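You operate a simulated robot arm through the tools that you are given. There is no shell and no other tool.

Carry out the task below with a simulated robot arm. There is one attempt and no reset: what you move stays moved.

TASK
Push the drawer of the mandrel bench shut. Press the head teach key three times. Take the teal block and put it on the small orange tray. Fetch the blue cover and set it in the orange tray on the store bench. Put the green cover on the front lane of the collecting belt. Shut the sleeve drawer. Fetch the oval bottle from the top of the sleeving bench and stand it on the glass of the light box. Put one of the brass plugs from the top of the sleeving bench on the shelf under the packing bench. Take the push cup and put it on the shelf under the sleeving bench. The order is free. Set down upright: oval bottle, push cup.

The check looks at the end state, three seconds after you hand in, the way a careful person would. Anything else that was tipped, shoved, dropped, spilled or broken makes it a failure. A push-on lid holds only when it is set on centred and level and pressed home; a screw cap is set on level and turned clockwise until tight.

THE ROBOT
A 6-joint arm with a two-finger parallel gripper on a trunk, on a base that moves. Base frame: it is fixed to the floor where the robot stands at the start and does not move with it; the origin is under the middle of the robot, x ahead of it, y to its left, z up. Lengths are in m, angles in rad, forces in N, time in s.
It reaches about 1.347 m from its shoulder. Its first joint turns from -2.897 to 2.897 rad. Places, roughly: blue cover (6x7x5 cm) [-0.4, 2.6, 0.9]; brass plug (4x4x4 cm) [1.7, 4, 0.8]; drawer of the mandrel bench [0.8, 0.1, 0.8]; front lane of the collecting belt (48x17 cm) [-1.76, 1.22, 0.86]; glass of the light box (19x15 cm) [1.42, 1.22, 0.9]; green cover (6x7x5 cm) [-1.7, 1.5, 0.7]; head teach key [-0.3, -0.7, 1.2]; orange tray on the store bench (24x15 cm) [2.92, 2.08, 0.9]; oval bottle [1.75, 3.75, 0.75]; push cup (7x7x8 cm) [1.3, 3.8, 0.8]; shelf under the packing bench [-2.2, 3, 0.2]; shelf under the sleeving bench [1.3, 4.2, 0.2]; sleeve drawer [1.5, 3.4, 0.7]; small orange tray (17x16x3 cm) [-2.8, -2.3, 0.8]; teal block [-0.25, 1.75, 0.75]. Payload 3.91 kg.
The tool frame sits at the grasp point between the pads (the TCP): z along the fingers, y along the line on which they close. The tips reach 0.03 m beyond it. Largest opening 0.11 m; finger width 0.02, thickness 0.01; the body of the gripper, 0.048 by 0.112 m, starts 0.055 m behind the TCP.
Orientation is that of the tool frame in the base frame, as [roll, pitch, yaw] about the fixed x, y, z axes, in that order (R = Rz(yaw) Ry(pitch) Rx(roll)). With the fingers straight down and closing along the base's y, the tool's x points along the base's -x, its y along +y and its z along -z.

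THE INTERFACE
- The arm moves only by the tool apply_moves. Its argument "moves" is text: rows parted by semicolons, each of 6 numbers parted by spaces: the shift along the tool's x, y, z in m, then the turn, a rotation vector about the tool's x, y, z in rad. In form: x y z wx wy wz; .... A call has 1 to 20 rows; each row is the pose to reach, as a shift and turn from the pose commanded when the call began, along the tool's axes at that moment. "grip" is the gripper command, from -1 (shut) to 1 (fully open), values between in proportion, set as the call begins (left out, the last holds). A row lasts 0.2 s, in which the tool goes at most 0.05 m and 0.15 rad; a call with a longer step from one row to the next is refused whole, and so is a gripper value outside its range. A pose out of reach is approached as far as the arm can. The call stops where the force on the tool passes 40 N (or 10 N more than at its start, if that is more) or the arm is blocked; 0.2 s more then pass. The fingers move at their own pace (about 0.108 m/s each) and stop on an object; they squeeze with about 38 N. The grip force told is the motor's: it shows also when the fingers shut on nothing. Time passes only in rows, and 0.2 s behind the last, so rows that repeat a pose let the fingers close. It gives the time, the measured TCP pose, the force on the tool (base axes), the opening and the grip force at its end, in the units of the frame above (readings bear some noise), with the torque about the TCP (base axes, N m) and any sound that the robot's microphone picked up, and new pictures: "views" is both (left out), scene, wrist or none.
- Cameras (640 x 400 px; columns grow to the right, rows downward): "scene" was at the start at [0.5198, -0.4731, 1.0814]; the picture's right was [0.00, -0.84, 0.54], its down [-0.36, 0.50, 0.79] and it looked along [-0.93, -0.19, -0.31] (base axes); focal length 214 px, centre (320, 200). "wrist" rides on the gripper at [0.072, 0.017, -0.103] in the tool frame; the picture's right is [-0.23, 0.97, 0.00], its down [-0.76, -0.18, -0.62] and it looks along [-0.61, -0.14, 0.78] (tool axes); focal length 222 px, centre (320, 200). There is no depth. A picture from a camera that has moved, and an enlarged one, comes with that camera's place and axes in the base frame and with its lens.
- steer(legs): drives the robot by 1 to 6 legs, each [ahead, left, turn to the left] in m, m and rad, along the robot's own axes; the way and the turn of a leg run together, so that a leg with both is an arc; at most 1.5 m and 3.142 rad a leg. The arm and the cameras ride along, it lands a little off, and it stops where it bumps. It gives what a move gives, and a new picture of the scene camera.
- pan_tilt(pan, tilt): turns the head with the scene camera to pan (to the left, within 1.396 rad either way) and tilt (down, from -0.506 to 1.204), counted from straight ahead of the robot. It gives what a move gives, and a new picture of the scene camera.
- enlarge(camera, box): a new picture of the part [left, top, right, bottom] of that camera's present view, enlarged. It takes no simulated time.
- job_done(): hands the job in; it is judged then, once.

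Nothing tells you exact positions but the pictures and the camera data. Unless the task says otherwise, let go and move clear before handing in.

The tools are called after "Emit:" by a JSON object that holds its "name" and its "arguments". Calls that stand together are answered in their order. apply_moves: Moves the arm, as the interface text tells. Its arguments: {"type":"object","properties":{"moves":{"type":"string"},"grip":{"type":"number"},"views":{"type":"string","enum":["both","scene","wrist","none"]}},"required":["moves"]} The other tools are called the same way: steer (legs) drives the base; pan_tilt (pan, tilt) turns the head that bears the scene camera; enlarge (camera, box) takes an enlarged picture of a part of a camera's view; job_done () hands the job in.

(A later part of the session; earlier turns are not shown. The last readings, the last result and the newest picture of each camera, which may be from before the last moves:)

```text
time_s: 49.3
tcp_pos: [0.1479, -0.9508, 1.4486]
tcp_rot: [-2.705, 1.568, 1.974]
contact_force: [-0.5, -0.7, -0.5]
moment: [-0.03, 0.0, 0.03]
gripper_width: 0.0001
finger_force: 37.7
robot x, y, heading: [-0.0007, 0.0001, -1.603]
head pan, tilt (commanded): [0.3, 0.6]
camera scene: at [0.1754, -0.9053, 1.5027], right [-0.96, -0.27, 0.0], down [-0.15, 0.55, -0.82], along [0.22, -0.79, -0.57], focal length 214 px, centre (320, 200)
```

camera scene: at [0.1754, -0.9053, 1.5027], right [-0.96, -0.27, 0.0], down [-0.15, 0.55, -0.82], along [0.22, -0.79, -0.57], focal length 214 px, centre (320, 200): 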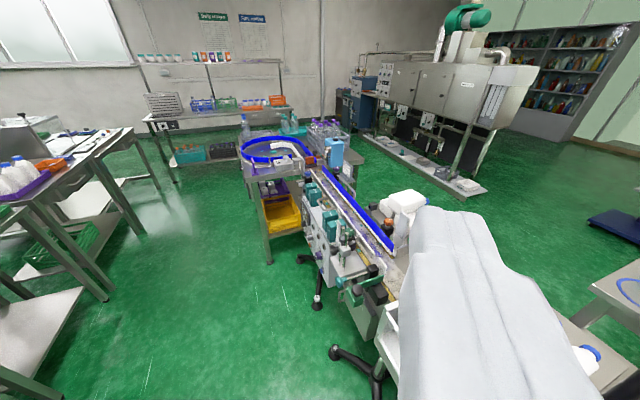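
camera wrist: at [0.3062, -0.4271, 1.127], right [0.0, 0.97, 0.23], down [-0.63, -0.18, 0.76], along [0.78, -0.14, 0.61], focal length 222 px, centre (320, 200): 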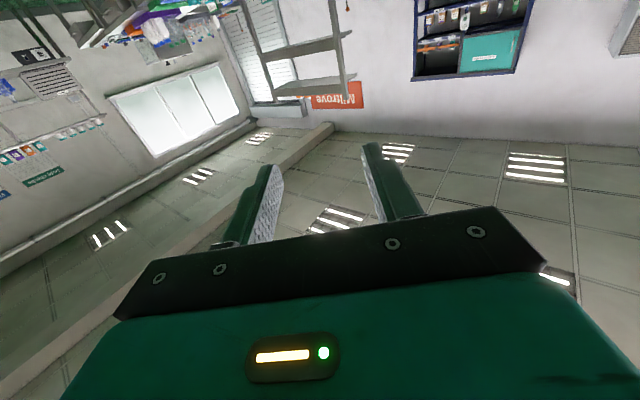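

The row was too long; I'll resend with smaller steps.

Emit:
{"name": "apply_moves", "arguments": {"moves": "0 -0.013 -0.042 0 0 0;0 -0.027 -0.084 0 0 0;0 -0.04 -0.126 0 0 0;0 -0.054 -0.168 0 0 0;0 -0.067 -0.21 0 0 0;0 -0.081 -0.252 0 0 0;0.015 -0.094 -0.294 0 0 0;0.03 -0.108 -0.336 0 0 0;0.045 -0.121 -0.378 0 0 0;0.06 -0.135 -0.42 0 0 0;0.075 -0.148 -0.462 0 0 0;0.09 -0.162 -0.504 0 0 0;0.1 -0.175 -0.545 0 0 0", "grip": -1, "views": "none"}}

Emit:
{"name": "steer", "arguments": {"legs": [[0.787, 0.453, 0]]}}

```text
time_s: 52.1
tcp_pos: [-0.0103, -0.4013, 1.3489]
tcp_rot: [-2.966, 1.568, 1.716]
contact_force: [-0.1, -0.7, -0.5]
moment: [-0.01, 0.01, -0.01]
gripper_width: 0.0002
finger_force: 37.4
robot x, y, heading: [-0.0012, 0.0002, -1.602]
head pan, tilt (commanded): [0.3, 0.6]
```

```text
time_s: 56.9
tcp_pos: [0.4166, -1.1945, 1.3496]
tcp_rot: [-2.667, 1.57, 2.01]
contact_force: [-0.8, 0.2, -0.3]
moment: [0.0, 0.01, -0.03]
gripper_width: 0.0
finger_force: 38.0
robot x, y, heading: [0.428, -0.7934, -1.605]
head pan, tilt (commanded): [0.3, 0.6]
camera scene: at [0.4432, -1.1497, 1.4033], right [-0.97, -0.26, 0.0], down [-0.15, 0.55, -0.82], along [0.22, -0.8, -0.57], focal length 214 px, centre (320, 200)
```

scene: 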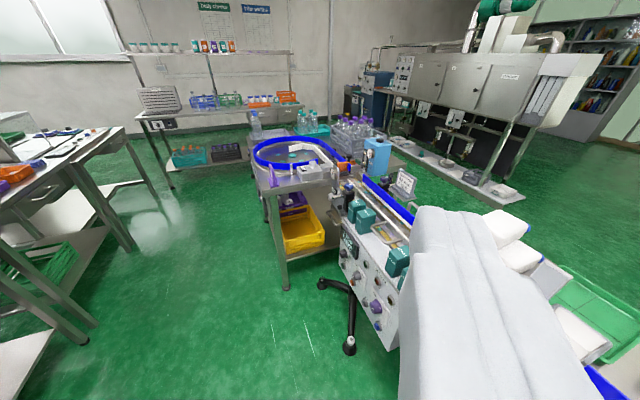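

The drive landed fine at (0.43, -0.79). Now turn right to face the machine panel.

Emit:
{"name": "steer", "arguments": {"legs": [[0, 0, -1.6]]}}

Emit:
{"name": "pan_tilt", "arguments": {"pan": 0.0, "tilt": 0.5}}

```text
time_s: 61.2
tcp_pos: [0.0288, -0.7704, 1.3502]
tcp_rot: [-2.674, 1.569, 0.404]
contact_force: [0.6, 0.2, 0.6]
moment: [-0.02, 0.0, 0.02]
gripper_width: 0.0001
finger_force: 37.7
robot x, y, heading: [0.4275, -0.7924, 3.072]
head pan, tilt (commanded): [0.3, 0.6]
camera scene: at [0.071, -0.7991, 1.4032], right [-0.23, 0.97, 0.0], down [0.55, 0.13, -0.82], along [-0.8, -0.19, -0.57], focal length 214 px, centre (320, 200)
```

scene: 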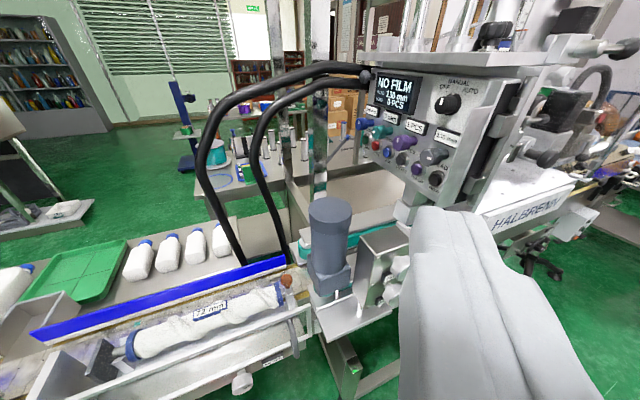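

```text
time_s: 62.0
tcp_pos: [0.0282, -0.7699, 1.3498]
tcp_rot: [-2.696, 1.569, 0.38]
contact_force: [0.6, -0.9, -0.3]
moment: [0.01, 0.0, 0.0]
gripper_width: 0.0002
finger_force: 37.5
robot x, y, heading: [0.4268, -0.7926, 3.072]
head pan, tilt (commanded): [0.0, 0.499]
camera scene: at [0.0661, -0.7727, 1.4123], right [0.07, 1.0, 0.0], down [0.48, -0.03, -0.88], along [-0.88, 0.06, -0.48], focal length 214 px, centre (320, 200)
```

scene: 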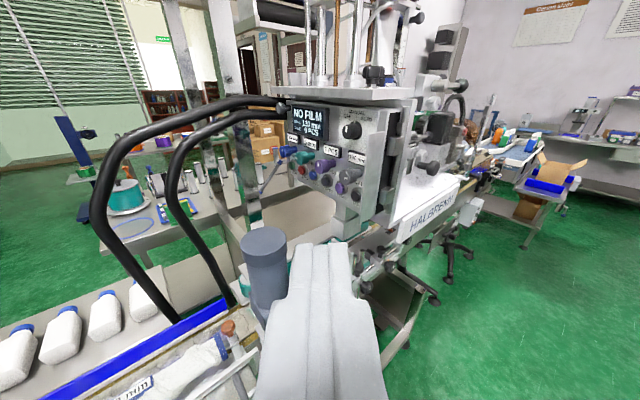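

Great view of the panel. I'll zoom in to triangulate the purple TEACH button.

Emit:
{"name": "enlarge", "arguments": {"camera": "scene", "box": [280, 130, 392, 200]}}

```text
5.71 times, centred on (336, 165) of scene
camera zoom: at [0.0661, -0.7727, 1.4123], right [0.07, 1.0, 0.0], down [0.48, -0.03, -0.88], along [-0.88, 0.06, -0.48], focal length 1226 px, centre (229, 400)
```

zoom: 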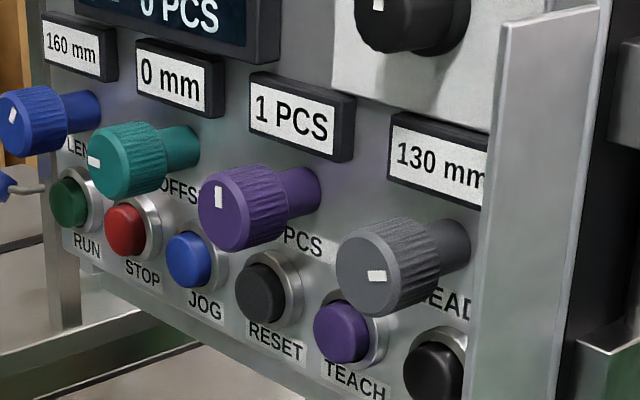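

TEACH triangulates to about (-0.345, -0.70, 1.21). I'll bring the closed fingers to a standoff ~10 cm in front of it, pointing into the panel and pitched slightly down so the wrist clears the grey cylinder.

Emit:
{"name": "apply_moves", "arguments": {"moves": "0.0125 0.0071 0.0368 0.1087 0.0292 0.0137;0.025 0.0143 0.0735 0.2173 0.0585 0.0273;0.0375 0.0214 0.1103 0.326 0.0877 0.041;0.05 0.0285 0.147 0.4347 0.117 0.0547;0.0625 0.0356 0.1838 0.5433 0.1462 0.0683;0.075 0.0428 0.2205 0.652 0.1754 0.082;0.0875 0.0499 0.2573 0.7606 0.2047 0.0956;0.1 0.057 0.294 0.8693 0.2339 0.1093", "grip": -1, "views": "both"}}

```text
time_s: 63.8
tcp_pos: [-0.2692, -0.8073, 1.2497]
tcp_rot: [3.14, 1.32, -0.942]
contact_force: [0.6, 0.5, 1.0]
moment: [-0.04, -0.05, 0.06]
gripper_width: 0.0
finger_force: 37.5
robot x, y, heading: [0.4221, -0.7946, 3.074]
head pan, tilt (commanded): [0.0, 0.499]
camera scene: at [-0.256, -0.8257, 1.3203], right [0.81, 0.59, 0.0], down [0.4, -0.55, -0.73], along [-0.43, 0.59, -0.68], focal length 214 px, centre (320, 200)
camera wrist: at [-0.213, -0.9141, 1.2045], right [-0.82, -0.53, 0.22], down [0.39, -0.23, 0.89], along [-0.42, 0.82, 0.39], focal length 222 px, centre (320, 200)
```

scene: 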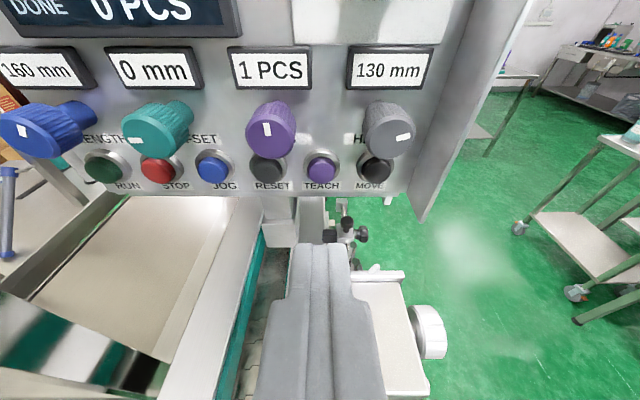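
wrist: 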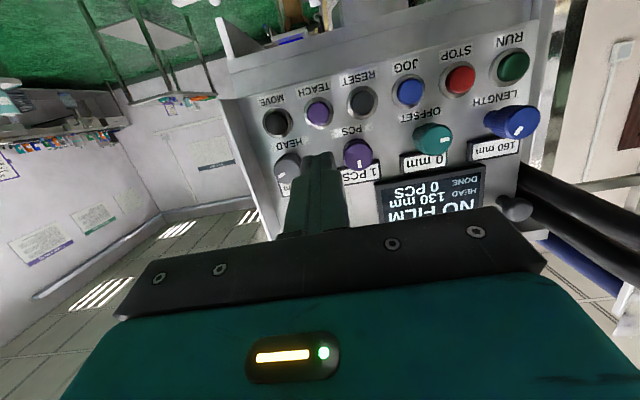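

TEACH is centred laterally in line with the fingers, at (-0.344, -0.702, 1.216). I'll move to about 2 cm in front of it.

Emit:
{"name": "apply_moves", "arguments": {"moves": "0.015 0 0.02 0 0 0;0.011 0 0.05 0 0 0;0.0059 0 0.0841 0 0 0", "grip": -1, "views": "both"}}

```text
time_s: 64.6
tcp_pos: [-0.3166, -0.7446, 1.2224]
tcp_rot: [-3.136, 1.321, -0.934]
contact_force: [0.6, -0.7, 0.5]
moment: [-0.05, 0.01, 0.02]
gripper_width: 0.0
finger_force: 37.6
robot x, y, heading: [0.4293, -0.7924, 3.08]
head pan, tilt (commanded): [0.0, 0.499]
camera scene: at [-0.3035, -0.7614, 1.2927], right [0.81, 0.59, 0.0], down [0.4, -0.55, -0.73], along [-0.43, 0.59, -0.68], focal length 214 px, centre (320, 200)
camera wrist: at [-0.2602, -0.8496, 1.177], right [-0.82, -0.53, 0.22], down [0.39, -0.23, 0.89], along [-0.42, 0.82, 0.39], focal length 222 px, centre (320, 200)
```

scene: 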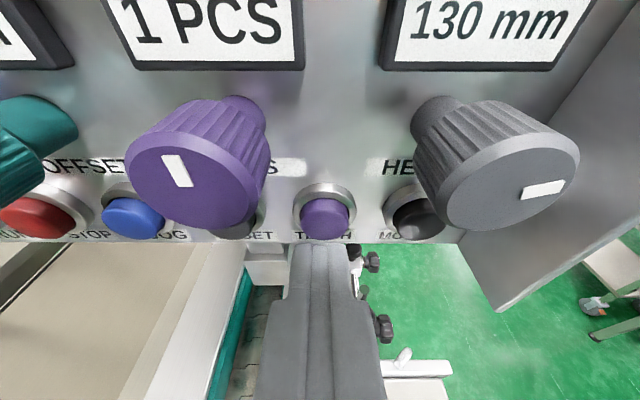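
wrist: 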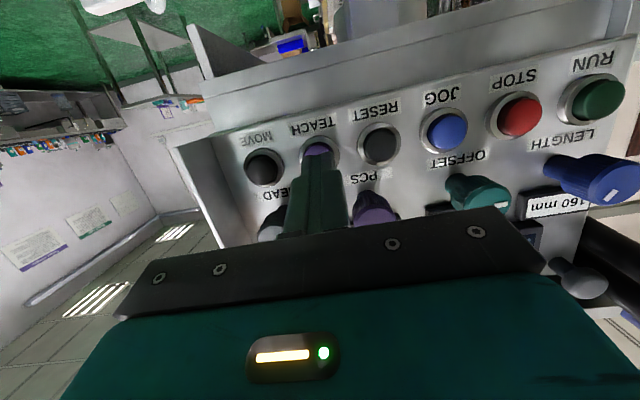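

The fingertip is lined up with the purple TEACH button. I'll advance slowly until I feel contact.

Emit:
{"name": "apply_moves", "arguments": {"moves": "-0.0025 -0.002 0.0097 0 0 0;-0.004 -0.002 0.0155 0 0 0;-0.0049 -0.002 0.0194 0 0 0;-0.0057 -0.002 0.0223 0 0 0", "grip": -1, "views": "scene"}}

```text
time_s: 65.6
tcp_pos: [-0.3266, -0.7262, 1.2228]
tcp_rot: [-3.134, 1.322, -0.929]
contact_force: [28.8, -25.1, -10.5]
moment: [-0.25, -0.14, -0.28]
gripper_width: 0.0
finger_force: 38.1
robot x, y, heading: [0.4293, -0.7942, 3.079]
head pan, tilt (commanded): [0.0, 0.499]
heard: click
camera scene: at [-0.3145, -0.7436, 1.2929], right [0.81, 0.59, 0.0], down [0.4, -0.55, -0.73], along [-0.43, 0.59, -0.68], focal length 214 px, centre (320, 200)
```

scene: 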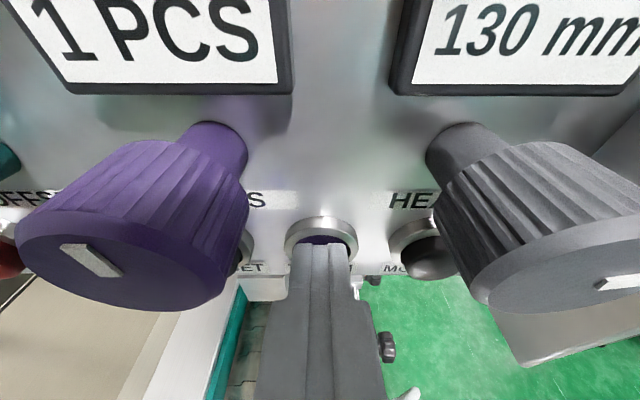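

A click: that was press one. I'll release fully and check.

Emit:
{"name": "apply_moves", "arguments": {"moves": "0.0025 0 -0.0097 0 0 0;0.0042 0 -0.0165 0 0 0;0.0042 0 -0.0165 0 0 0", "grip": -1, "views": "scene"}}

```text
time_s: 66.4
tcp_pos: [-0.319, -0.7361, 1.2219]
tcp_rot: [-3.133, 1.319, -0.933]
contact_force: [1.2, 0.1, 0.3]
moment: [0.0, -0.02, 0.01]
gripper_width: 0.0006
finger_force: 37.8
robot x, y, heading: [0.4276, -0.7927, 3.077]
head pan, tilt (commanded): [0.0, 0.499]
camera scene: at [-0.3065, -0.7537, 1.293], right [0.81, 0.59, 0.0], down [0.4, -0.55, -0.73], along [-0.43, 0.59, -0.68], focal length 214 px, centre (320, 200)
```

scene: 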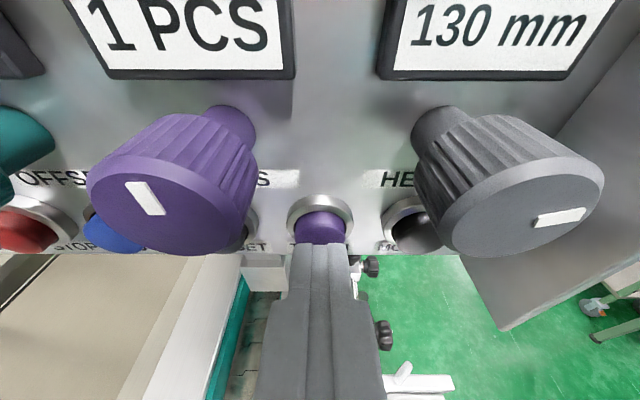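

The button sprang back out. Press two.

Emit:
{"name": "apply_moves", "arguments": {"moves": "-0.0013 0 0.005 0 0 0;-0.0026 0 0.0105 0 0 0;-0.0037 0 0.0145 0 0 0;-0.0041 0 0.016 0 0 0", "grip": -1, "views": "none"}}

Emit:
{"name": "apply_moves", "arguments": {"moves": "0.0025 0 -0.0097 0 0 0;0.0042 0 -0.0165 0 0 0;0.0042 0 -0.0165 0 0 0", "grip": -1, "views": "scene"}}

```text
time_s: 67.4
tcp_pos: [-0.3275, -0.7258, 1.2212]
tcp_rot: [-3.136, 1.321, -0.932]
contact_force: [26.7, -22.2, -6.5]
moment: [-0.16, 0.01, -0.3]
gripper_width: 0.0
finger_force: 36.9
robot x, y, heading: [0.4292, -0.7961, 3.078]
head pan, tilt (commanded): [0.0, 0.499]
heard: click
```

```text
time_s: 68.2
tcp_pos: [-0.3187, -0.7373, 1.221]
tcp_rot: [-3.133, 1.32, -0.929]
contact_force: [-0.2, 0.2, -0.1]
moment: [0.0, 0.01, 0.04]
gripper_width: 0.0002
finger_force: 37.9
robot x, y, heading: [0.4262, -0.7945, 3.071]
head pan, tilt (commanded): [0.0, 0.499]
camera scene: at [-0.3062, -0.7545, 1.2926], right [0.81, 0.59, 0.0], down [0.4, -0.55, -0.73], along [-0.43, 0.59, -0.68], focal length 214 px, centre (320, 200)
```

scene: 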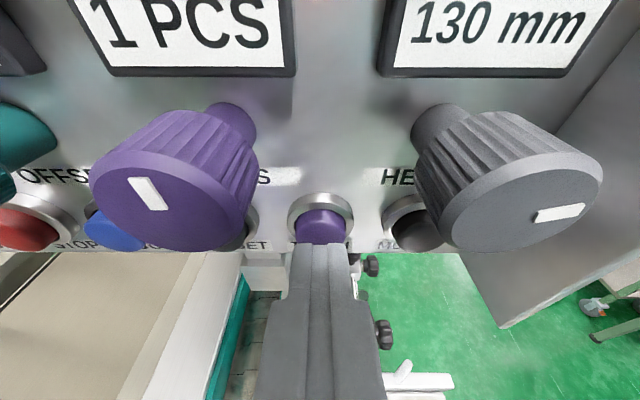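

Second click heard and the button is released again. Press three, then release and back away.

Emit:
{"name": "apply_moves", "arguments": {"moves": "-0.0013 0 0.005 0 0 0;-0.0026 0 0.0105 0 0 0;-0.0037 0 0.0145 0 0 0;-0.0041 0 0.016 0 0 0", "grip": -1, "views": "none"}}

Emit:
{"name": "apply_moves", "arguments": {"moves": "0.0025 0 -0.0097 0 0 0;0.0042 0 -0.0165 0 0 0;0.0111 0 -0.0436 0 0 0;0.02 0 -0.078 0 0 0;0.02 0 -0.12 0 0 0", "grip": -1, "views": "scene"}}

```text
time_s: 69.2
tcp_pos: [-0.3277, -0.7276, 1.2222]
tcp_rot: [-3.134, 1.323, -0.931]
contact_force: [24.8, -19.9, -8.8]
moment: [-0.21, -0.1, -0.27]
gripper_width: 0.0
finger_force: 38.2
robot x, y, heading: [0.4284, -0.7964, 3.08]
head pan, tilt (commanded): [0.0, 0.499]
heard: click
```

```text
time_s: 70.4
tcp_pos: [-0.2568, -0.8219, 1.2319]
tcp_rot: [-3.129, 1.319, -0.928]
contact_force: [-0.8, -0.8, -0.2]
moment: [0.01, 0.01, 0.02]
gripper_width: 0.0001
finger_force: 37.2
robot x, y, heading: [0.4248, -0.7954, 3.078]
head pan, tilt (commanded): [0.0, 0.499]
camera scene: at [-0.2444, -0.839, 1.3031], right [0.81, 0.59, 0.0], down [0.4, -0.55, -0.73], along [-0.43, 0.59, -0.68], focal length 214 px, centre (320, 200)
```

scene: 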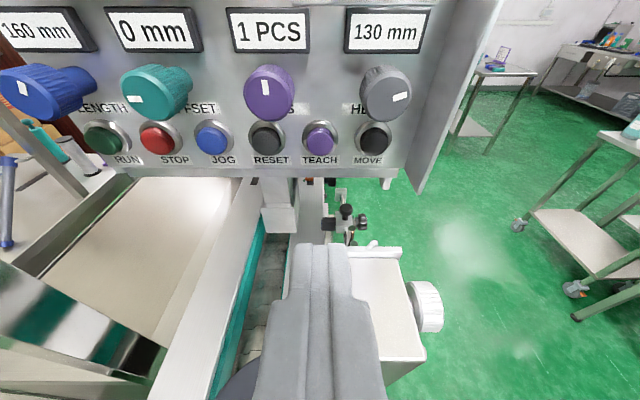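

Three clicks with full releases: the TEACH key is done. I'll tuck the arm back in and drive to an open spot to survey the other side of the room.

Emit:
{"name": "apply_moves", "arguments": {"moves": "-0.0104 -0.0326 -0.0189 -0.1087 -0.0292 -0.0137;-0.0209 -0.0653 -0.0377 -0.2173 -0.0585 -0.0273;-0.0313 -0.0979 -0.0566 -0.326 -0.0877 -0.041;-0.0417 -0.1306 -0.0754 -0.4347 -0.117 -0.0547;-0.0521 -0.1632 -0.0943 -0.5433 -0.1462 -0.0683;-0.0626 -0.1958 -0.1131 -0.652 -0.1754 -0.082;-0.073 -0.2285 -0.132 -0.7606 -0.2047 -0.0956;-0.0834 -0.2611 -0.1508 -0.8693 -0.2339 -0.1093", "grip": 0, "views": "none"}}

Emit:
{"name": "steer", "arguments": {"legs": [[0, 0, -1.5], [0.85, 0.43, 0]]}}

Emit:
{"name": "pan_tilt", "arguments": {"pan": 0.0, "tilt": 0.35}}

Emit:
{"name": "pan_tilt", "arguments": {"pan": 1.0, "tilt": 0.35}}

```text
time_s: 72.2
tcp_pos: [0.0278, -0.7683, 1.3513]
tcp_rot: [-1.631, 1.56, 1.44]
contact_force: [-0.5, -1.9, 0.0]
moment: [0.06, 0.01, -0.1]
gripper_width: 0.0552
finger_force: 0.1
robot x, y, heading: [0.4284, -0.793, 3.083]
head pan, tilt (commanded): [0.0, 0.499]
```

```text
time_s: 80.8
tcp_pos: [-0.0171, 0.4544, 1.351]
tcp_rot: [-2.641, 1.569, -1.064]
contact_force: [0.8, 0.0, -0.3]
moment: [0.0, 0.01, 0.0]
gripper_width: 0.055
finger_force: 0.0
robot x, y, heading: [-0.0116, 0.0525, 1.582]
head pan, tilt (commanded): [0.0, 0.499]
camera scene: at [-0.0168, 0.4158, 1.4142], right [1.0, 0.01, 0.0], down [0.0, -0.48, -0.88], along [-0.01, 0.88, -0.48], focal length 214 px, centre (320, 200)
```

scene: 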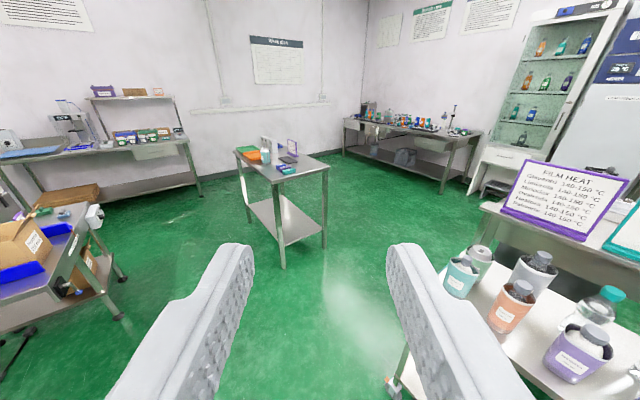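

```text
time_s: 81.5
tcp_pos: [-0.0171, 0.4535, 1.3505]
tcp_rot: [-2.623, 1.569, -1.042]
contact_force: [-0.3, -0.3, -0.1]
moment: [0.01, 0.01, 0.0]
gripper_width: 0.0552
finger_force: 0.1
robot x, y, heading: [-0.017, 0.053, 1.578]
head pan, tilt (commanded): [0.0, 0.351]
camera scene: at [-0.0168, 0.418, 1.4278], right [1.0, 0.01, 0.0], down [0.0, -0.35, -0.94], along [-0.01, 0.94, -0.35], focal length 214 px, centre (320, 200)
```

scene: 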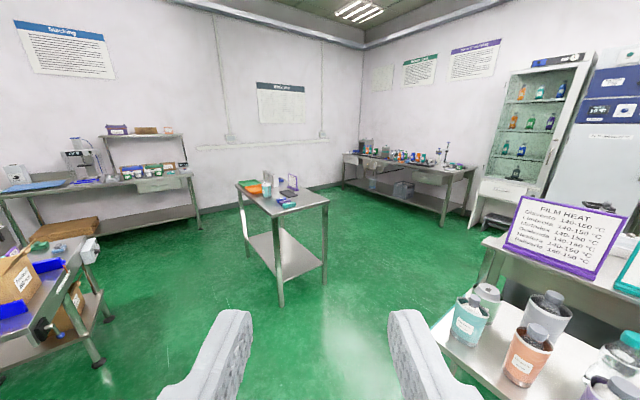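

```text
time_s: 82.8
tcp_pos: [-0.0167, 0.4537, 1.3511]
tcp_rot: [-2.628, 1.57, -1.051]
contact_force: [-0.1, -0.2, -0.1]
moment: [0.01, 0.01, 0.0]
gripper_width: 0.0549
finger_force: 0.0
robot x, y, heading: [-0.0153, 0.0549, 1.579]
head pan, tilt (commanded): [1.0, 0.351]
camera scene: at [-0.0948, 0.3746, 1.4278], right [0.53, 0.85, 0.0], down [0.29, -0.19, -0.94], along [-0.79, 0.5, -0.35], focal length 214 px, centre (320, 200)
```

scene: 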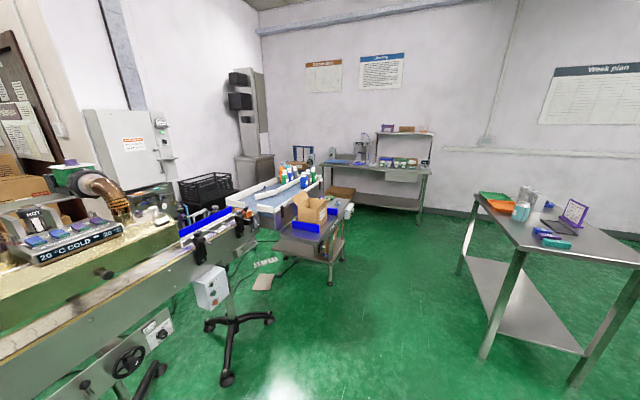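

The centre table ahead holds the teal block and likely the blue cover; the sleeving bench is at the back right and the packing bench at back left. I'll zoom on the centre table.

Emit:
{"name": "pan_tilt", "arguments": {"pan": 0.15, "tilt": 0.35}}

Emit:
{"name": "enlarge", "arguments": {"camera": "scene", "box": [240, 140, 400, 240]}}

Emit:
{"name": "enlarge", "arguments": {"camera": "scene", "box": [120, 110, 280, 210]}}

Emit:
{"name": "enlarge", "arguments": {"camera": "scene", "box": [360, 110, 520, 210]}}

```text
time_s: 84.0
tcp_pos: [-0.0164, 0.4532, 1.3502]
tcp_rot: [-2.634, 1.568, -1.055]
contact_force: [0.0, -0.2, 0.2]
moment: [-0.02, 0.01, -0.02]
gripper_width: 0.0551
finger_force: 0.0
robot x, y, heading: [-0.0151, 0.0555, 1.576]
head pan, tilt (commanded): [0.15, 0.351]
camera scene: at [-0.0308, 0.4168, 1.4278], right [0.99, 0.16, 0.0], down [0.06, -0.34, -0.94], along [-0.15, 0.93, -0.35], focal length 214 px, centre (320, 200)
```

scene: 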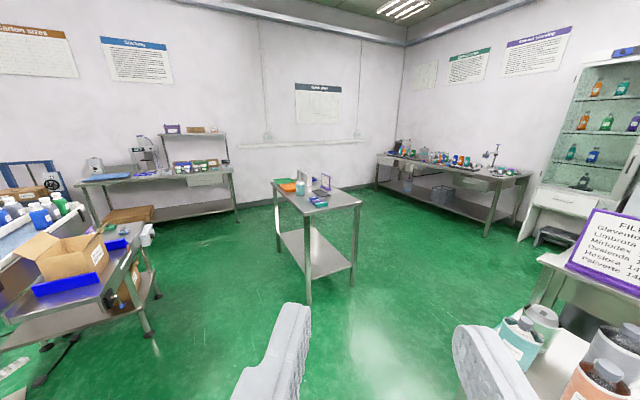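

```text
4.00 times, centred on (320, 190) of scene
camera zoom: at [-0.0308, 0.4168, 1.4278], right [0.99, 0.16, 0.0], down [0.06, -0.34, -0.94], along [-0.15, 0.93, -0.35], focal length 858 px, centre (320, 240)
```

zoom: 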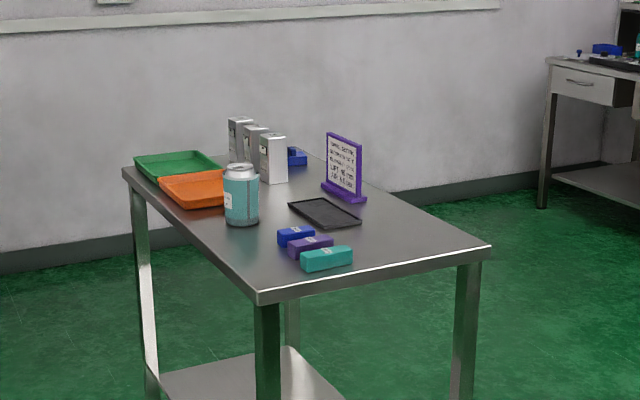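

```text
4.00 times, centred on (200, 160) of scene
camera zoom: at [-0.0308, 0.4168, 1.4278], right [0.99, 0.16, 0.0], down [0.06, -0.34, -0.94], along [-0.15, 0.93, -0.35], focal length 858 px, centre (800, 360)
```

zoom: 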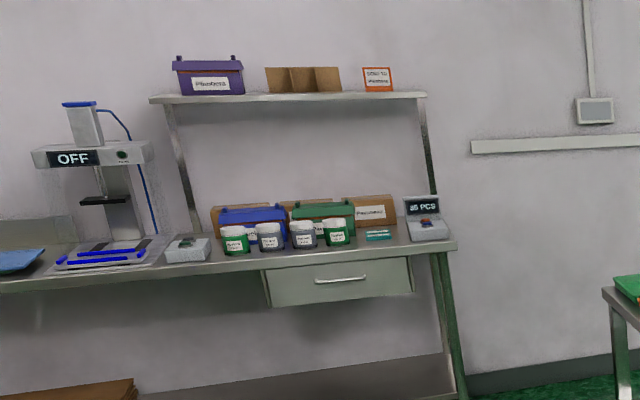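

```text
4.00 times, centred on (440, 160) of scene
camera zoom: at [-0.0308, 0.4168, 1.4278], right [0.99, 0.16, 0.0], down [0.06, -0.34, -0.94], along [-0.15, 0.93, -0.35], focal length 858 px, centre (-160, 360)
```

zoom: 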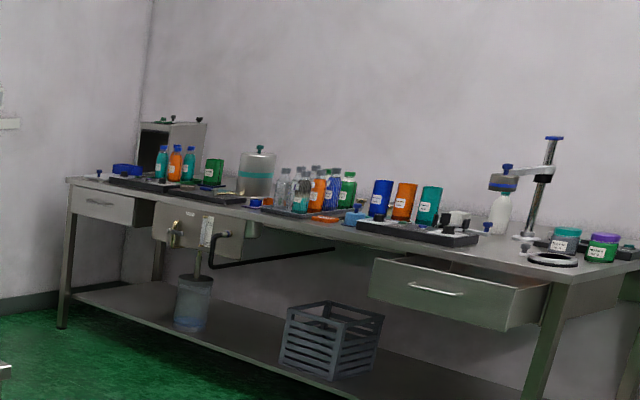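

The centre table has the teal block at its near end and a blue cover behind silver boxes at the far end. Now I'll look at the collecting-belt area for the green cover.

Emit:
{"name": "pan_tilt", "arguments": {"pan": 0.95, "tilt": 0.35}}

Emit:
{"name": "enlarge", "arguments": {"camera": "scene", "box": [200, 140, 360, 240]}}

Emit:
{"name": "enlarge", "arguments": {"camera": "scene", "box": [160, 200, 400, 350]}}

```text
time_s: 85.1
tcp_pos: [-0.0165, 0.4535, 1.3511]
tcp_rot: [-2.624, 1.569, -1.043]
contact_force: [0.0, 0.1, 0.2]
moment: [-0.01, 0.0, 0.01]
gripper_width: 0.0549
finger_force: 0.1
robot x, y, heading: [-0.0145, 0.0536, 1.577]
head pan, tilt (commanded): [0.949, 0.351]
camera scene: at [-0.0921, 0.3785, 1.4278], right [0.58, 0.82, 0.0], down [0.28, -0.2, -0.94], along [-0.77, 0.54, -0.35], focal length 214 px, centre (320, 200)
```

scene: 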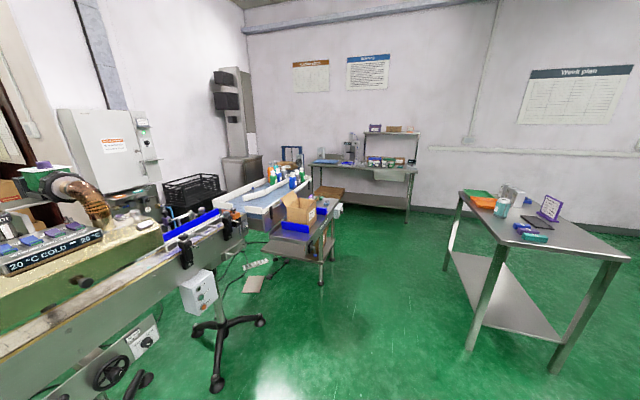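

```text
4.00 times, centred on (280, 190) of scene
camera zoom: at [-0.0921, 0.3785, 1.4278], right [0.58, 0.82, 0.0], down [0.28, -0.2, -0.94], along [-0.77, 0.54, -0.35], focal length 858 px, centre (480, 240)
```

zoom: 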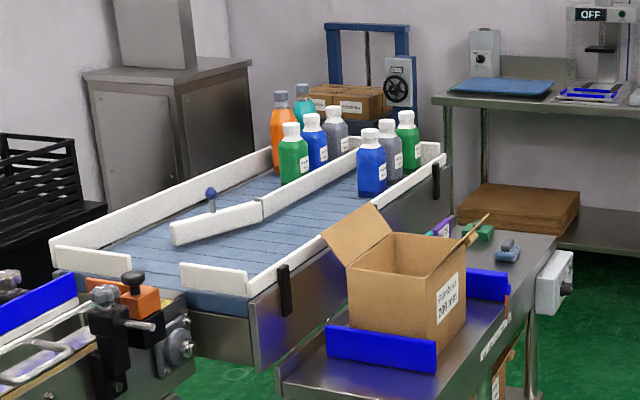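

```text
2.67 times, centred on (280, 275) of scene
camera zoom: at [-0.0921, 0.3785, 1.4278], right [0.58, 0.82, 0.0], down [0.28, -0.2, -0.94], along [-0.77, 0.54, -0.35], focal length 572 px, centre (427, 0)
```

zoom: 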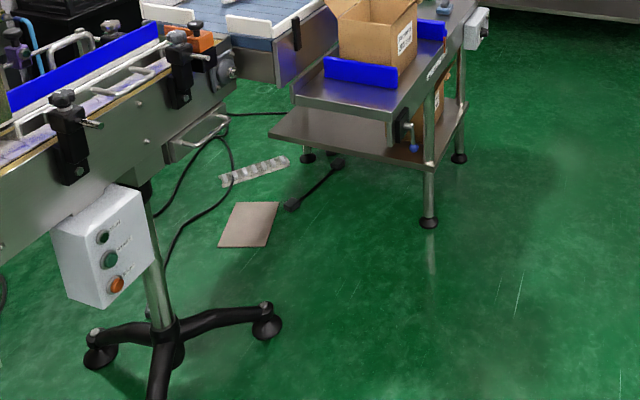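

The green cover sits behind the cardboard box on the carton trolley at about (-1.62, 1.45), next to the collecting belt; the front lane's near end is free. I'll drive into the corridor between that trolley and the centre table and face the belt.

Emit:
{"name": "steer", "arguments": {"legs": [[0.8, 0.461, 0], [0.8, 0.461, 0], [0, 0, 2.19]]}}

Emit:
{"name": "pan_tilt", "arguments": {"pan": 0.0, "tilt": 0.6}}

```text
time_s: 99.6
tcp_pos: [-1.2766, 1.4057, 1.351]
tcp_rot: [-2.633, 1.569, 1.151]
contact_force: [1.2, -0.3, 0.5]
moment: [0.02, -0.04, 0.05]
gripper_width: 0.0551
finger_force: 0.1
robot x, y, heading: [-0.9533, 1.6456, -2.503]
head pan, tilt (commanded): [0.949, 0.351]
camera scene: at [-1.1707, 1.3903, 1.4278], right [-1.0, -0.02, 0.0], down [-0.01, 0.35, -0.94], along [0.02, -0.94, -0.35], focal length 214 px, centre (320, 200)
```

scene: 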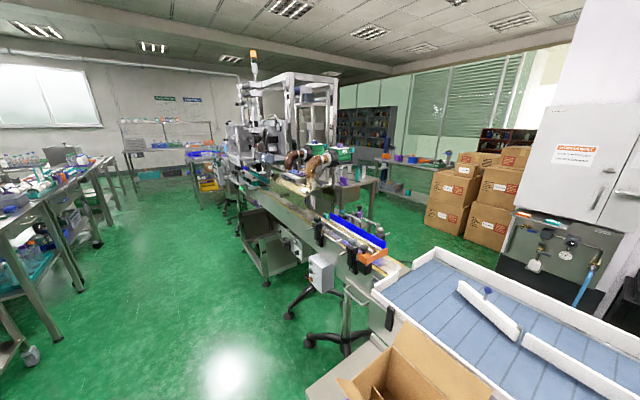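

```text
time_s: 100.8
tcp_pos: [-1.2765, 1.4048, 1.3517]
tcp_rot: [-2.62, 1.57, 1.164]
contact_force: [0.3, -0.4, -0.1]
moment: [-0.05, 0.01, 0.03]
gripper_width: 0.055
finger_force: 0.0
robot x, y, heading: [-0.9567, 1.6458, -2.501]
head pan, tilt (commanded): [0.0, 0.6]
camera scene: at [-1.2433, 1.4305, 1.4051], right [-0.6, 0.8, 0.0], down [0.45, 0.34, -0.82], along [-0.66, -0.49, -0.57], focal length 214 px, centre (320, 200)
```

scene: 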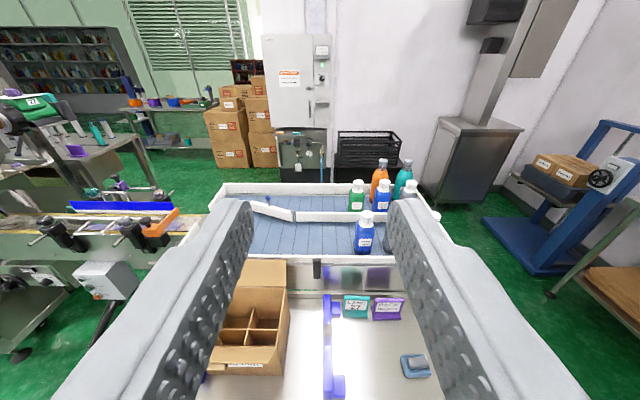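

The belt and the trolley top are right in front; the green cover may be hidden behind a finger. I'll look around a bit.

Emit:
{"name": "pan_tilt", "arguments": {"pan": -0.7, "tilt": 0.8}}

Emit:
{"name": "pan_tilt", "arguments": {"pan": 0.6, "tilt": 0.8}}

```text
time_s: 101.9
tcp_pos: [-1.2761, 1.4049, 1.3507]
tcp_rot: [-2.62, 1.57, 1.162]
contact_force: [0.0, 0.7, -0.5]
moment: [-0.03, 0.04, 0.03]
gripper_width: 0.0552
finger_force: 0.0
robot x, y, heading: [-0.9518, 1.6423, -2.498]
head pan, tilt (commanded): [-0.7, 0.799]
camera scene: at [-1.253, 1.4882, 1.3883], right [0.06, 1.0, 0.0], down [0.72, -0.04, -0.7], along [-0.7, 0.04, -0.72], focal length 214 px, centre (320, 200)
```

scene: 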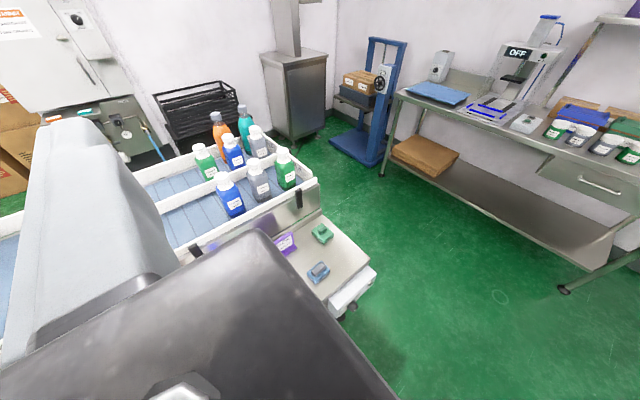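

```text
time_s: 103.4
tcp_pos: [-1.2771, 1.4061, 1.3515]
tcp_rot: [-2.627, 1.569, 1.156]
contact_force: [-0.6, 0.3, -1.1]
moment: [-0.02, -0.04, 0.03]
gripper_width: 0.055
finger_force: 0.1
robot x, y, heading: [-0.9569, 1.6434, -2.499]
head pan, tilt (commanded): [0.6, 0.799]
camera scene: at [-1.1986, 1.4072, 1.3882], right [-0.95, 0.32, 0.0], down [0.23, 0.68, -0.7], along [-0.23, -0.66, -0.72], focal length 214 px, centre (320, 200)
```

scene: 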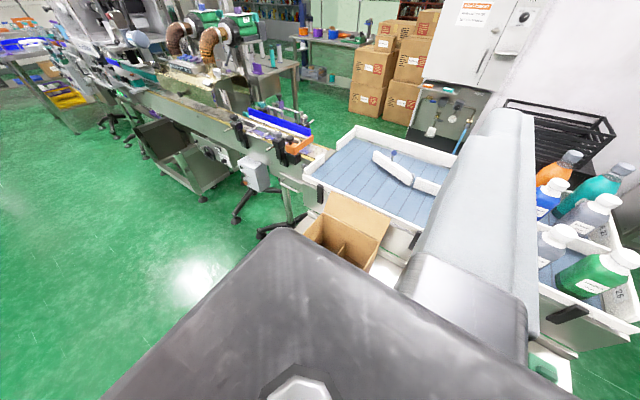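

The green cover is at about (-1.70, 1.52) on the trolley's far end. Zooming to see its shape and orientation.

Emit:
{"name": "pan_tilt", "arguments": {"pan": -0.7, "tilt": 0.8}}

Emit:
{"name": "enlarge", "arguments": {"camera": "scene", "box": [240, 190, 400, 290]}}

Emit:
{"name": "enlarge", "arguments": {"camera": "scene", "box": [140, 100, 340, 225]}}

```text
time_s: 104.8
tcp_pos: [-1.2767, 1.4054, 1.3514]
tcp_rot: [-2.623, 1.569, 1.16]
contact_force: [-0.3, -0.3, 0.1]
moment: [-0.01, 0.0, -0.04]
gripper_width: 0.0548
finger_force: 0.0
robot x, y, heading: [-0.9562, 1.6473, -2.502]
head pan, tilt (commanded): [-0.7, 0.799]
camera scene: at [-1.253, 1.4882, 1.3883], right [0.06, 1.0, 0.0], down [0.72, -0.04, -0.7], along [-0.7, 0.04, -0.72], focal length 214 px, centre (320, 200)
```

scene: 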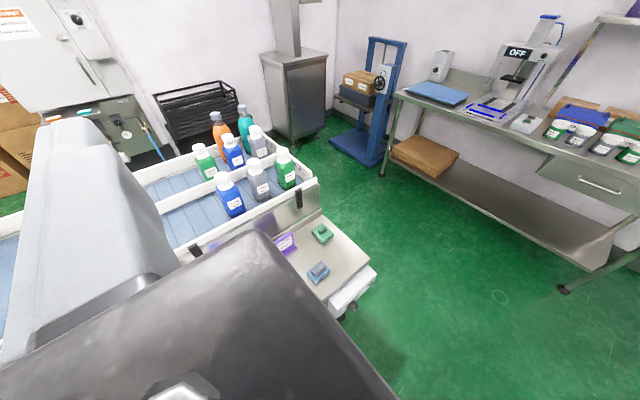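

```text
4.00 times, centred on (320, 240) of scene
camera zoom: at [-1.253, 1.4882, 1.3883], right [0.06, 1.0, 0.0], down [0.72, -0.04, -0.7], along [-0.7, 0.04, -0.72], focal length 858 px, centre (320, 40)
```

zoom: 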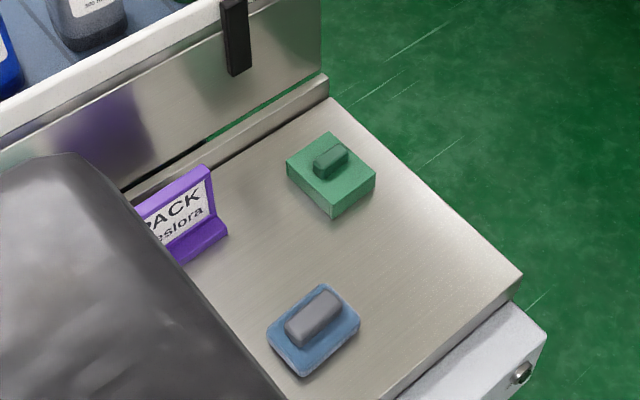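

```text
3.20 times, centred on (240, 162) of scene
camera zoom: at [-1.253, 1.4882, 1.3883], right [0.06, 1.0, 0.0], down [0.72, -0.04, -0.7], along [-0.7, 0.04, -0.72], focal length 686 px, centre (576, 320)
```

zoom: 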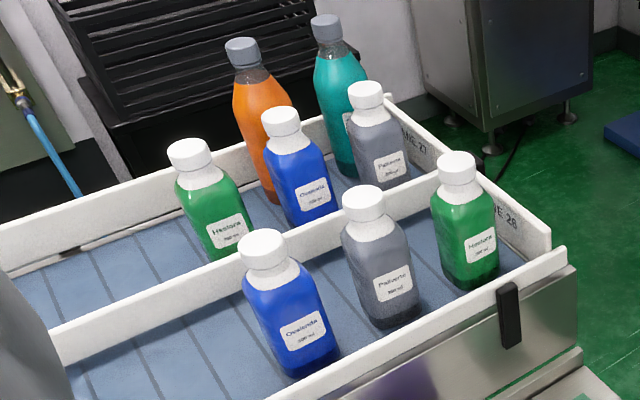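

The green cover is a small block with a grip on top, aligned with the room axes. I'll swing the hand over it pointing straight down, staying high first.

Emit:
{"name": "apply_moves", "arguments": {"moves": "0.0042 -0.0311 0.0244 0 0.1309 0;0.0083 -0.0622 0.0489 0 0.2618 0;0.0125 -0.0934 0.0733 0 0.3927 0;0.0167 -0.1245 0.0978 0 0.5236 0;0.0208 -0.1556 0.1222 0 0.6545 0;0.025 -0.1867 0.1467 0 0.7854 0;0.0292 -0.2178 0.1711 0 0.9163 0;0.0333 -0.2489 0.1955 0 1.0472 0;0.0375 -0.28 0.22 0 1.1781 0;0.0417 -0.3112 0.2444 0 1.309 0;0.0458 -0.3423 0.2689 0 1.4399 0;0.05 -0.3734 0.2933 0 1.5708 0", "grip": 1, "views": "none"}}

Emit:
{"name": "pan_tilt", "arguments": {"pan": 0.0, "tilt": 0.2}}

```text
time_s: 107.5
tcp_pos: [-1.7144, 1.5311, 1.2581]
tcp_rot: [-3.133, 0.01, 0.641]
contact_force: [0.5, 0.0, 0.0]
moment: [-0.03, 0.06, 0.0]
gripper_width: 0.11
finger_force: 0.2
out of reach, approached as far as the arm can: row 12
robot x, y, heading: [-0.9607, 1.6419, -2.501]
head pan, tilt (commanded): [-0.7, 0.799]
```

```text
time_s: 108.5
tcp_pos: [-1.7154, 1.5307, 1.259]
tcp_rot: [-3.135, 0.01, 0.639]
contact_force: [0.5, 0.0, -0.2]
moment: [0.03, -0.01, 0.04]
gripper_width: 0.1101
finger_force: 0.1
robot x, y, heading: [-0.9567, 1.6456, -2.502]
head pan, tilt (commanded): [0.0, 0.201]
camera scene: at [-1.7886, 1.4768, 1.2961], right [-0.6, 0.8, 0.01], down [0.79, 0.59, 0.19], along [0.15, 0.12, -0.98], focal length 214 px, centre (320, 200)
```

scene: 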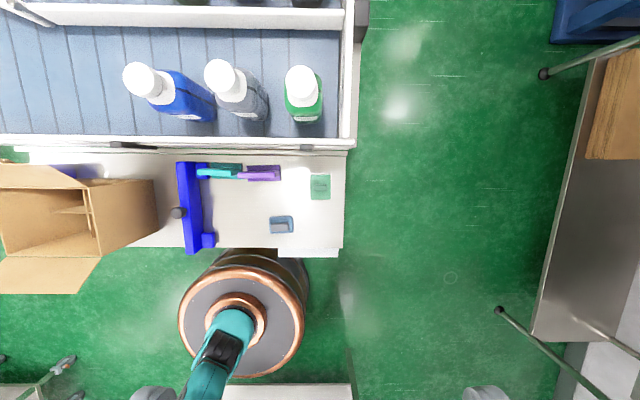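

From above the cover's centre is about (-1.727, 1.528). The lane's free stretch is left of the blue bottle. I'll descend partway and check where the hand is.

Emit:
{"name": "apply_moves", "arguments": {"moves": "0 0 0.04 0 0 0;0 0 0.08 0 0 0;0 0 0.12 0 0 0;0 0 0.16 0 0 0;0 0 0.2 0 0 0;0 0 0.24 0 0 0;0 0 0.28 0 0 0;0 0 0.32 0 0 0", "grip": 1, "views": "both"}}

```text
time_s: 110.3
tcp_pos: [-1.7153, 1.5314, 0.9383]
tcp_rot: [-3.138, -0.003, 0.641]
contact_force: [0.4, 0.0, 0.9]
moment: [0.01, 0.01, 0.02]
gripper_width: 0.1099
finger_force: 0.0
robot x, y, heading: [-0.9587, 1.6473, -2.504]
head pan, tilt (commanded): [0.0, 0.201]
camera scene: at [-1.7881, 1.4775, 0.9737], right [-0.6, 0.8, 0.0], down [0.79, 0.59, 0.2], along [0.16, 0.12, -0.98], focal length 214 px, centre (320, 200)
camera wrist: at [-1.6465, 1.5611, 1.0409], right [0.4, -0.92, 0.0], down [-0.72, -0.31, 0.62], along [-0.57, -0.25, -0.78], focal length 222 px, centre (320, 200)
```

scene: 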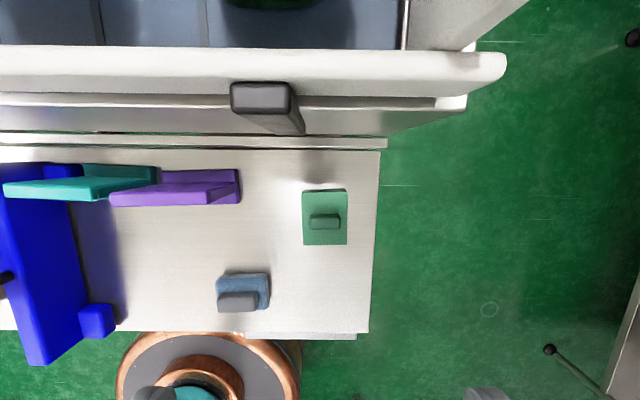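
wrist: 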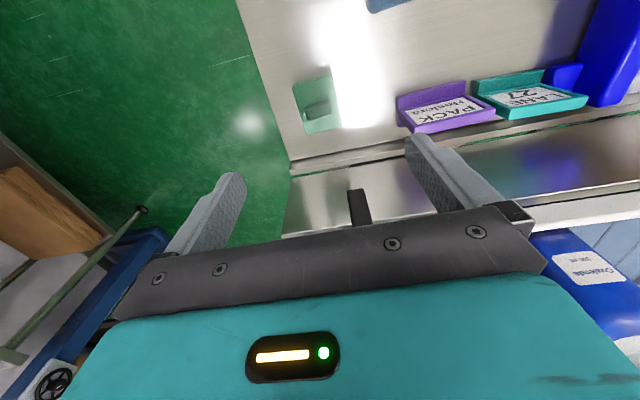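

The cover is slightly off to the side of the hand; I'll centre over it and descend to just above.

Emit:
{"name": "apply_moves", "arguments": {"moves": "-0.006 -0.007 0.04 0 0 0;-0.006 -0.007 0.08 0 0 0;-0.006 -0.007 0.12 0 0 0;-0.006 -0.007 0.16 0 0 0", "grip": 1, "views": "none"}}

Emit:
{"name": "pan_tilt", "arguments": {"pan": 0.0, "tilt": 0.6}}

```text
time_s: 111.4
tcp_pos: [-1.719, 1.5401, 0.7865]
tcp_rot: [-3.136, 0.007, 0.634]
contact_force: [34.5, 12.6, 14.3]
moment: [-1.8, 5.18, 0.15]
gripper_width: 0.1099
finger_force: 0.0
robot x, y, heading: [-0.952, 1.6445, -2.507]
head pan, tilt (commanded): [0.0, 0.201]
stopped in row 4: the force on the tool passed its limit at 134 N (the readings are from after the stop); the commanded pose is now the measured one
```

```text
time_s: 112.2
tcp_pos: [-1.7218, 1.5379, 0.7844]
tcp_rot: [-3.137, 0.004, 0.637]
contact_force: [0.2, 0.4, -0.2]
moment: [0.01, -0.01, 0.01]
gripper_width: 0.1098
finger_force: 0.0
robot x, y, heading: [-0.9551, 1.6453, -2.508]
head pan, tilt (commanded): [0.0, 0.6]
camera scene: at [-1.7662, 1.5056, 0.8255], right [-0.6, 0.8, 0.0], down [0.67, 0.49, 0.56], along [0.45, 0.34, -0.83], focal length 214 px, centre (320, 200)
```

scene: 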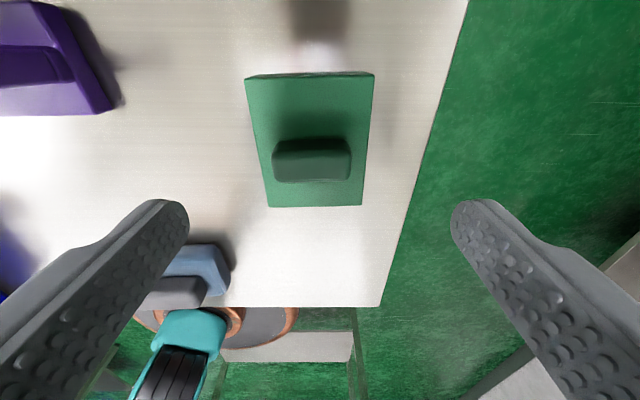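

Something on the hand (most likely the camera head on its belt side) bumped the belt rail from above; nothing moved and force is now zero. I'll rise and lean the hand back towards the robot by 0.3 rad so the head clears the rail, then try again.

Emit:
{"name": "apply_moves", "arguments": {"moves": "0 0 -0.04 0 0 0;0 0 -0.06 0 -0.1 0;-0.0028 0.0015 -0.06 0 -0.2 0;-0.0055 0.003 -0.06 0 -0.3 0", "grip": 1, "views": "scene"}}

```text
time_s: 113.2
tcp_pos: [-1.7242, 1.5312, 0.8442]
tcp_rot: [-3.136, 0.304, 0.638]
contact_force: [-0.1, 0.3, -0.6]
moment: [-0.04, -0.03, 0.0]
gripper_width: 0.1101
finger_force: 0.0
robot x, y, heading: [-0.9558, 1.6459, -2.502]
head pan, tilt (commanded): [0.0, 0.6]
camera scene: at [-1.7566, 1.5083, 0.9], right [-0.59, 0.8, 0.0], down [0.77, 0.57, 0.29], along [0.23, 0.18, -0.96], focal length 214 px, centre (320, 200)
```

scene: 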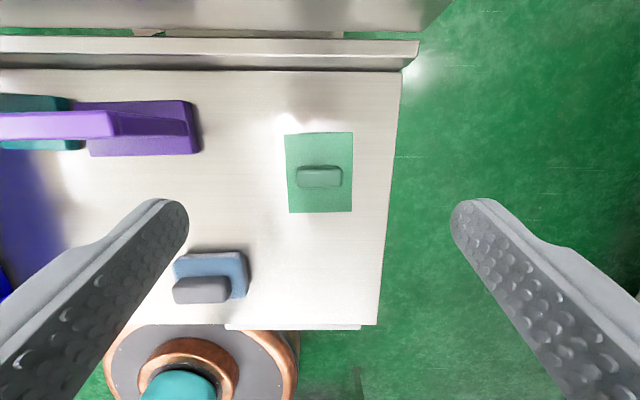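

Aligned over the cover. Descending vertically to straddle it.

Emit:
{"name": "apply_moves", "arguments": {"moves": "0.0118 0 0.0382 0 0 0;0.0236 0 0.0764 0 0 0;0.0325 0 0.1051 0 0 0;0.0384 0 0.1242 0 0 0", "grip": 1, "views": "scene"}}

```text
time_s: 114.2
tcp_pos: [-1.7244, 1.5319, 0.7326]
tcp_rot: [-3.131, 0.313, 0.64]
contact_force: [13.8, 3.5, 20.9]
moment: [-0.85, -1.14, 0.85]
gripper_width: 0.1101
finger_force: 0.1
robot x, y, heading: [-0.9553, 1.6489, -2.508]
head pan, tilt (commanded): [0.0, 0.6]
stopped in row 4: the force on the tool passed its limit at 70 N (the readings are from after the stop); the commanded pose is now the measured one
camera scene: at [-1.7571, 1.5087, 0.7875], right [-0.59, 0.8, 0.01], down [0.77, 0.57, 0.28], along [0.22, 0.18, -0.96], focal length 214 px, centre (320, 200)
```

scene: 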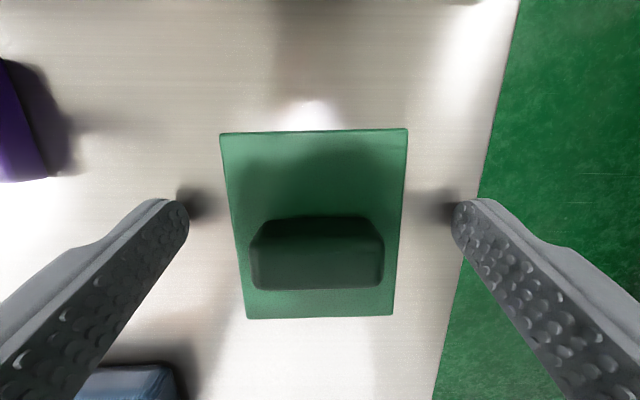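

Both fingertips are resting on the table (z≈0.70), straddling the cover. I'll lift 3 mm and close the fingers.

Emit:
{"name": "apply_moves", "arguments": {"moves": "-0.0012 0 -0.0038 0 0 0;-0.0012 0 -0.0038 0 0 0;-0.0012 0 -0.0038 0 0 0;-0.0012 0 -0.0038 0 0 0", "grip": -1, "views": "scene"}}

```text
time_s: 115.2
tcp_pos: [-1.7283, 1.5314, 0.7346]
tcp_rot: [-3.132, 0.31, 0.641]
contact_force: [-0.3, 0.5, 0.1]
moment: [-0.01, 0.06, 0.03]
gripper_width: 0.0552
finger_force: 38.1
robot x, y, heading: [-0.9565, 1.6433, -2.504]
head pan, tilt (commanded): [0.0, 0.6]
camera scene: at [-1.7582, 1.5082, 0.7894], right [-0.59, 0.8, 0.01], down [0.77, 0.57, 0.28], along [0.22, 0.18, -0.96], focal length 214 px, centre (320, 200)
```

scene: 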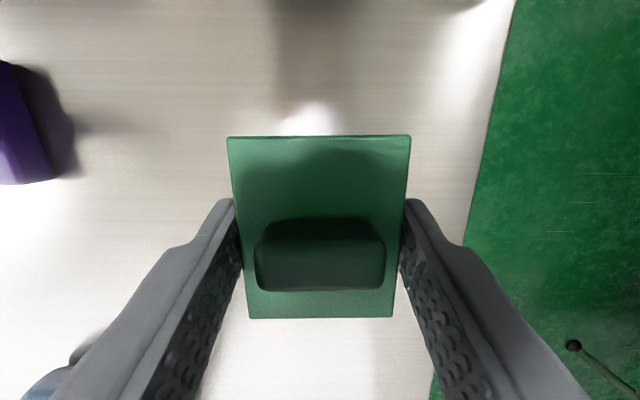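

The cover is gripped (5.5 cm). I'll lift straight up to clear the bottles and carton.

Emit:
{"name": "apply_moves", "arguments": {"moves": "-0.0141 0 -0.044 0 0 0;-0.0282 0 -0.088 0 0 0;-0.0423 0 -0.132 0 0 0;-0.0564 0 -0.176 0 0 0;-0.0705 0 -0.22 0 0 0;-0.0846 0 -0.264 0 0 0;-0.0987 0 -0.308 0 0 0;-0.1128 0 -0.352 0 0 0;-0.1269 0 -0.396 0 0 0", "grip": -1, "views": "scene"}}

```text
time_s: 117.2
tcp_pos: [-1.7251, 1.5304, 1.1505]
tcp_rot: [-3.133, 0.311, 0.639]
contact_force: [-0.3, 0.2, -0.5]
moment: [0.03, -0.03, 0.01]
gripper_width: 0.0553
finger_force: 37.3
robot x, y, heading: [-0.958, 1.644, -2.497]
head pan, tilt (commanded): [0.0, 0.6]
camera scene: at [-1.7566, 1.5063, 1.2055], right [-0.59, 0.8, 0.01], down [0.77, 0.57, 0.29], along [0.23, 0.18, -0.96], focal length 214 px, centre (320, 200)
```

scene: 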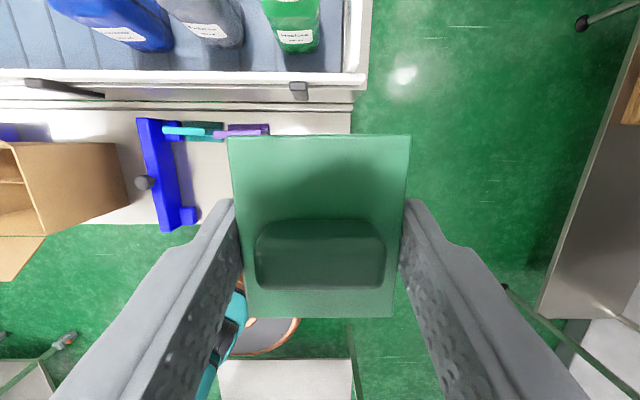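

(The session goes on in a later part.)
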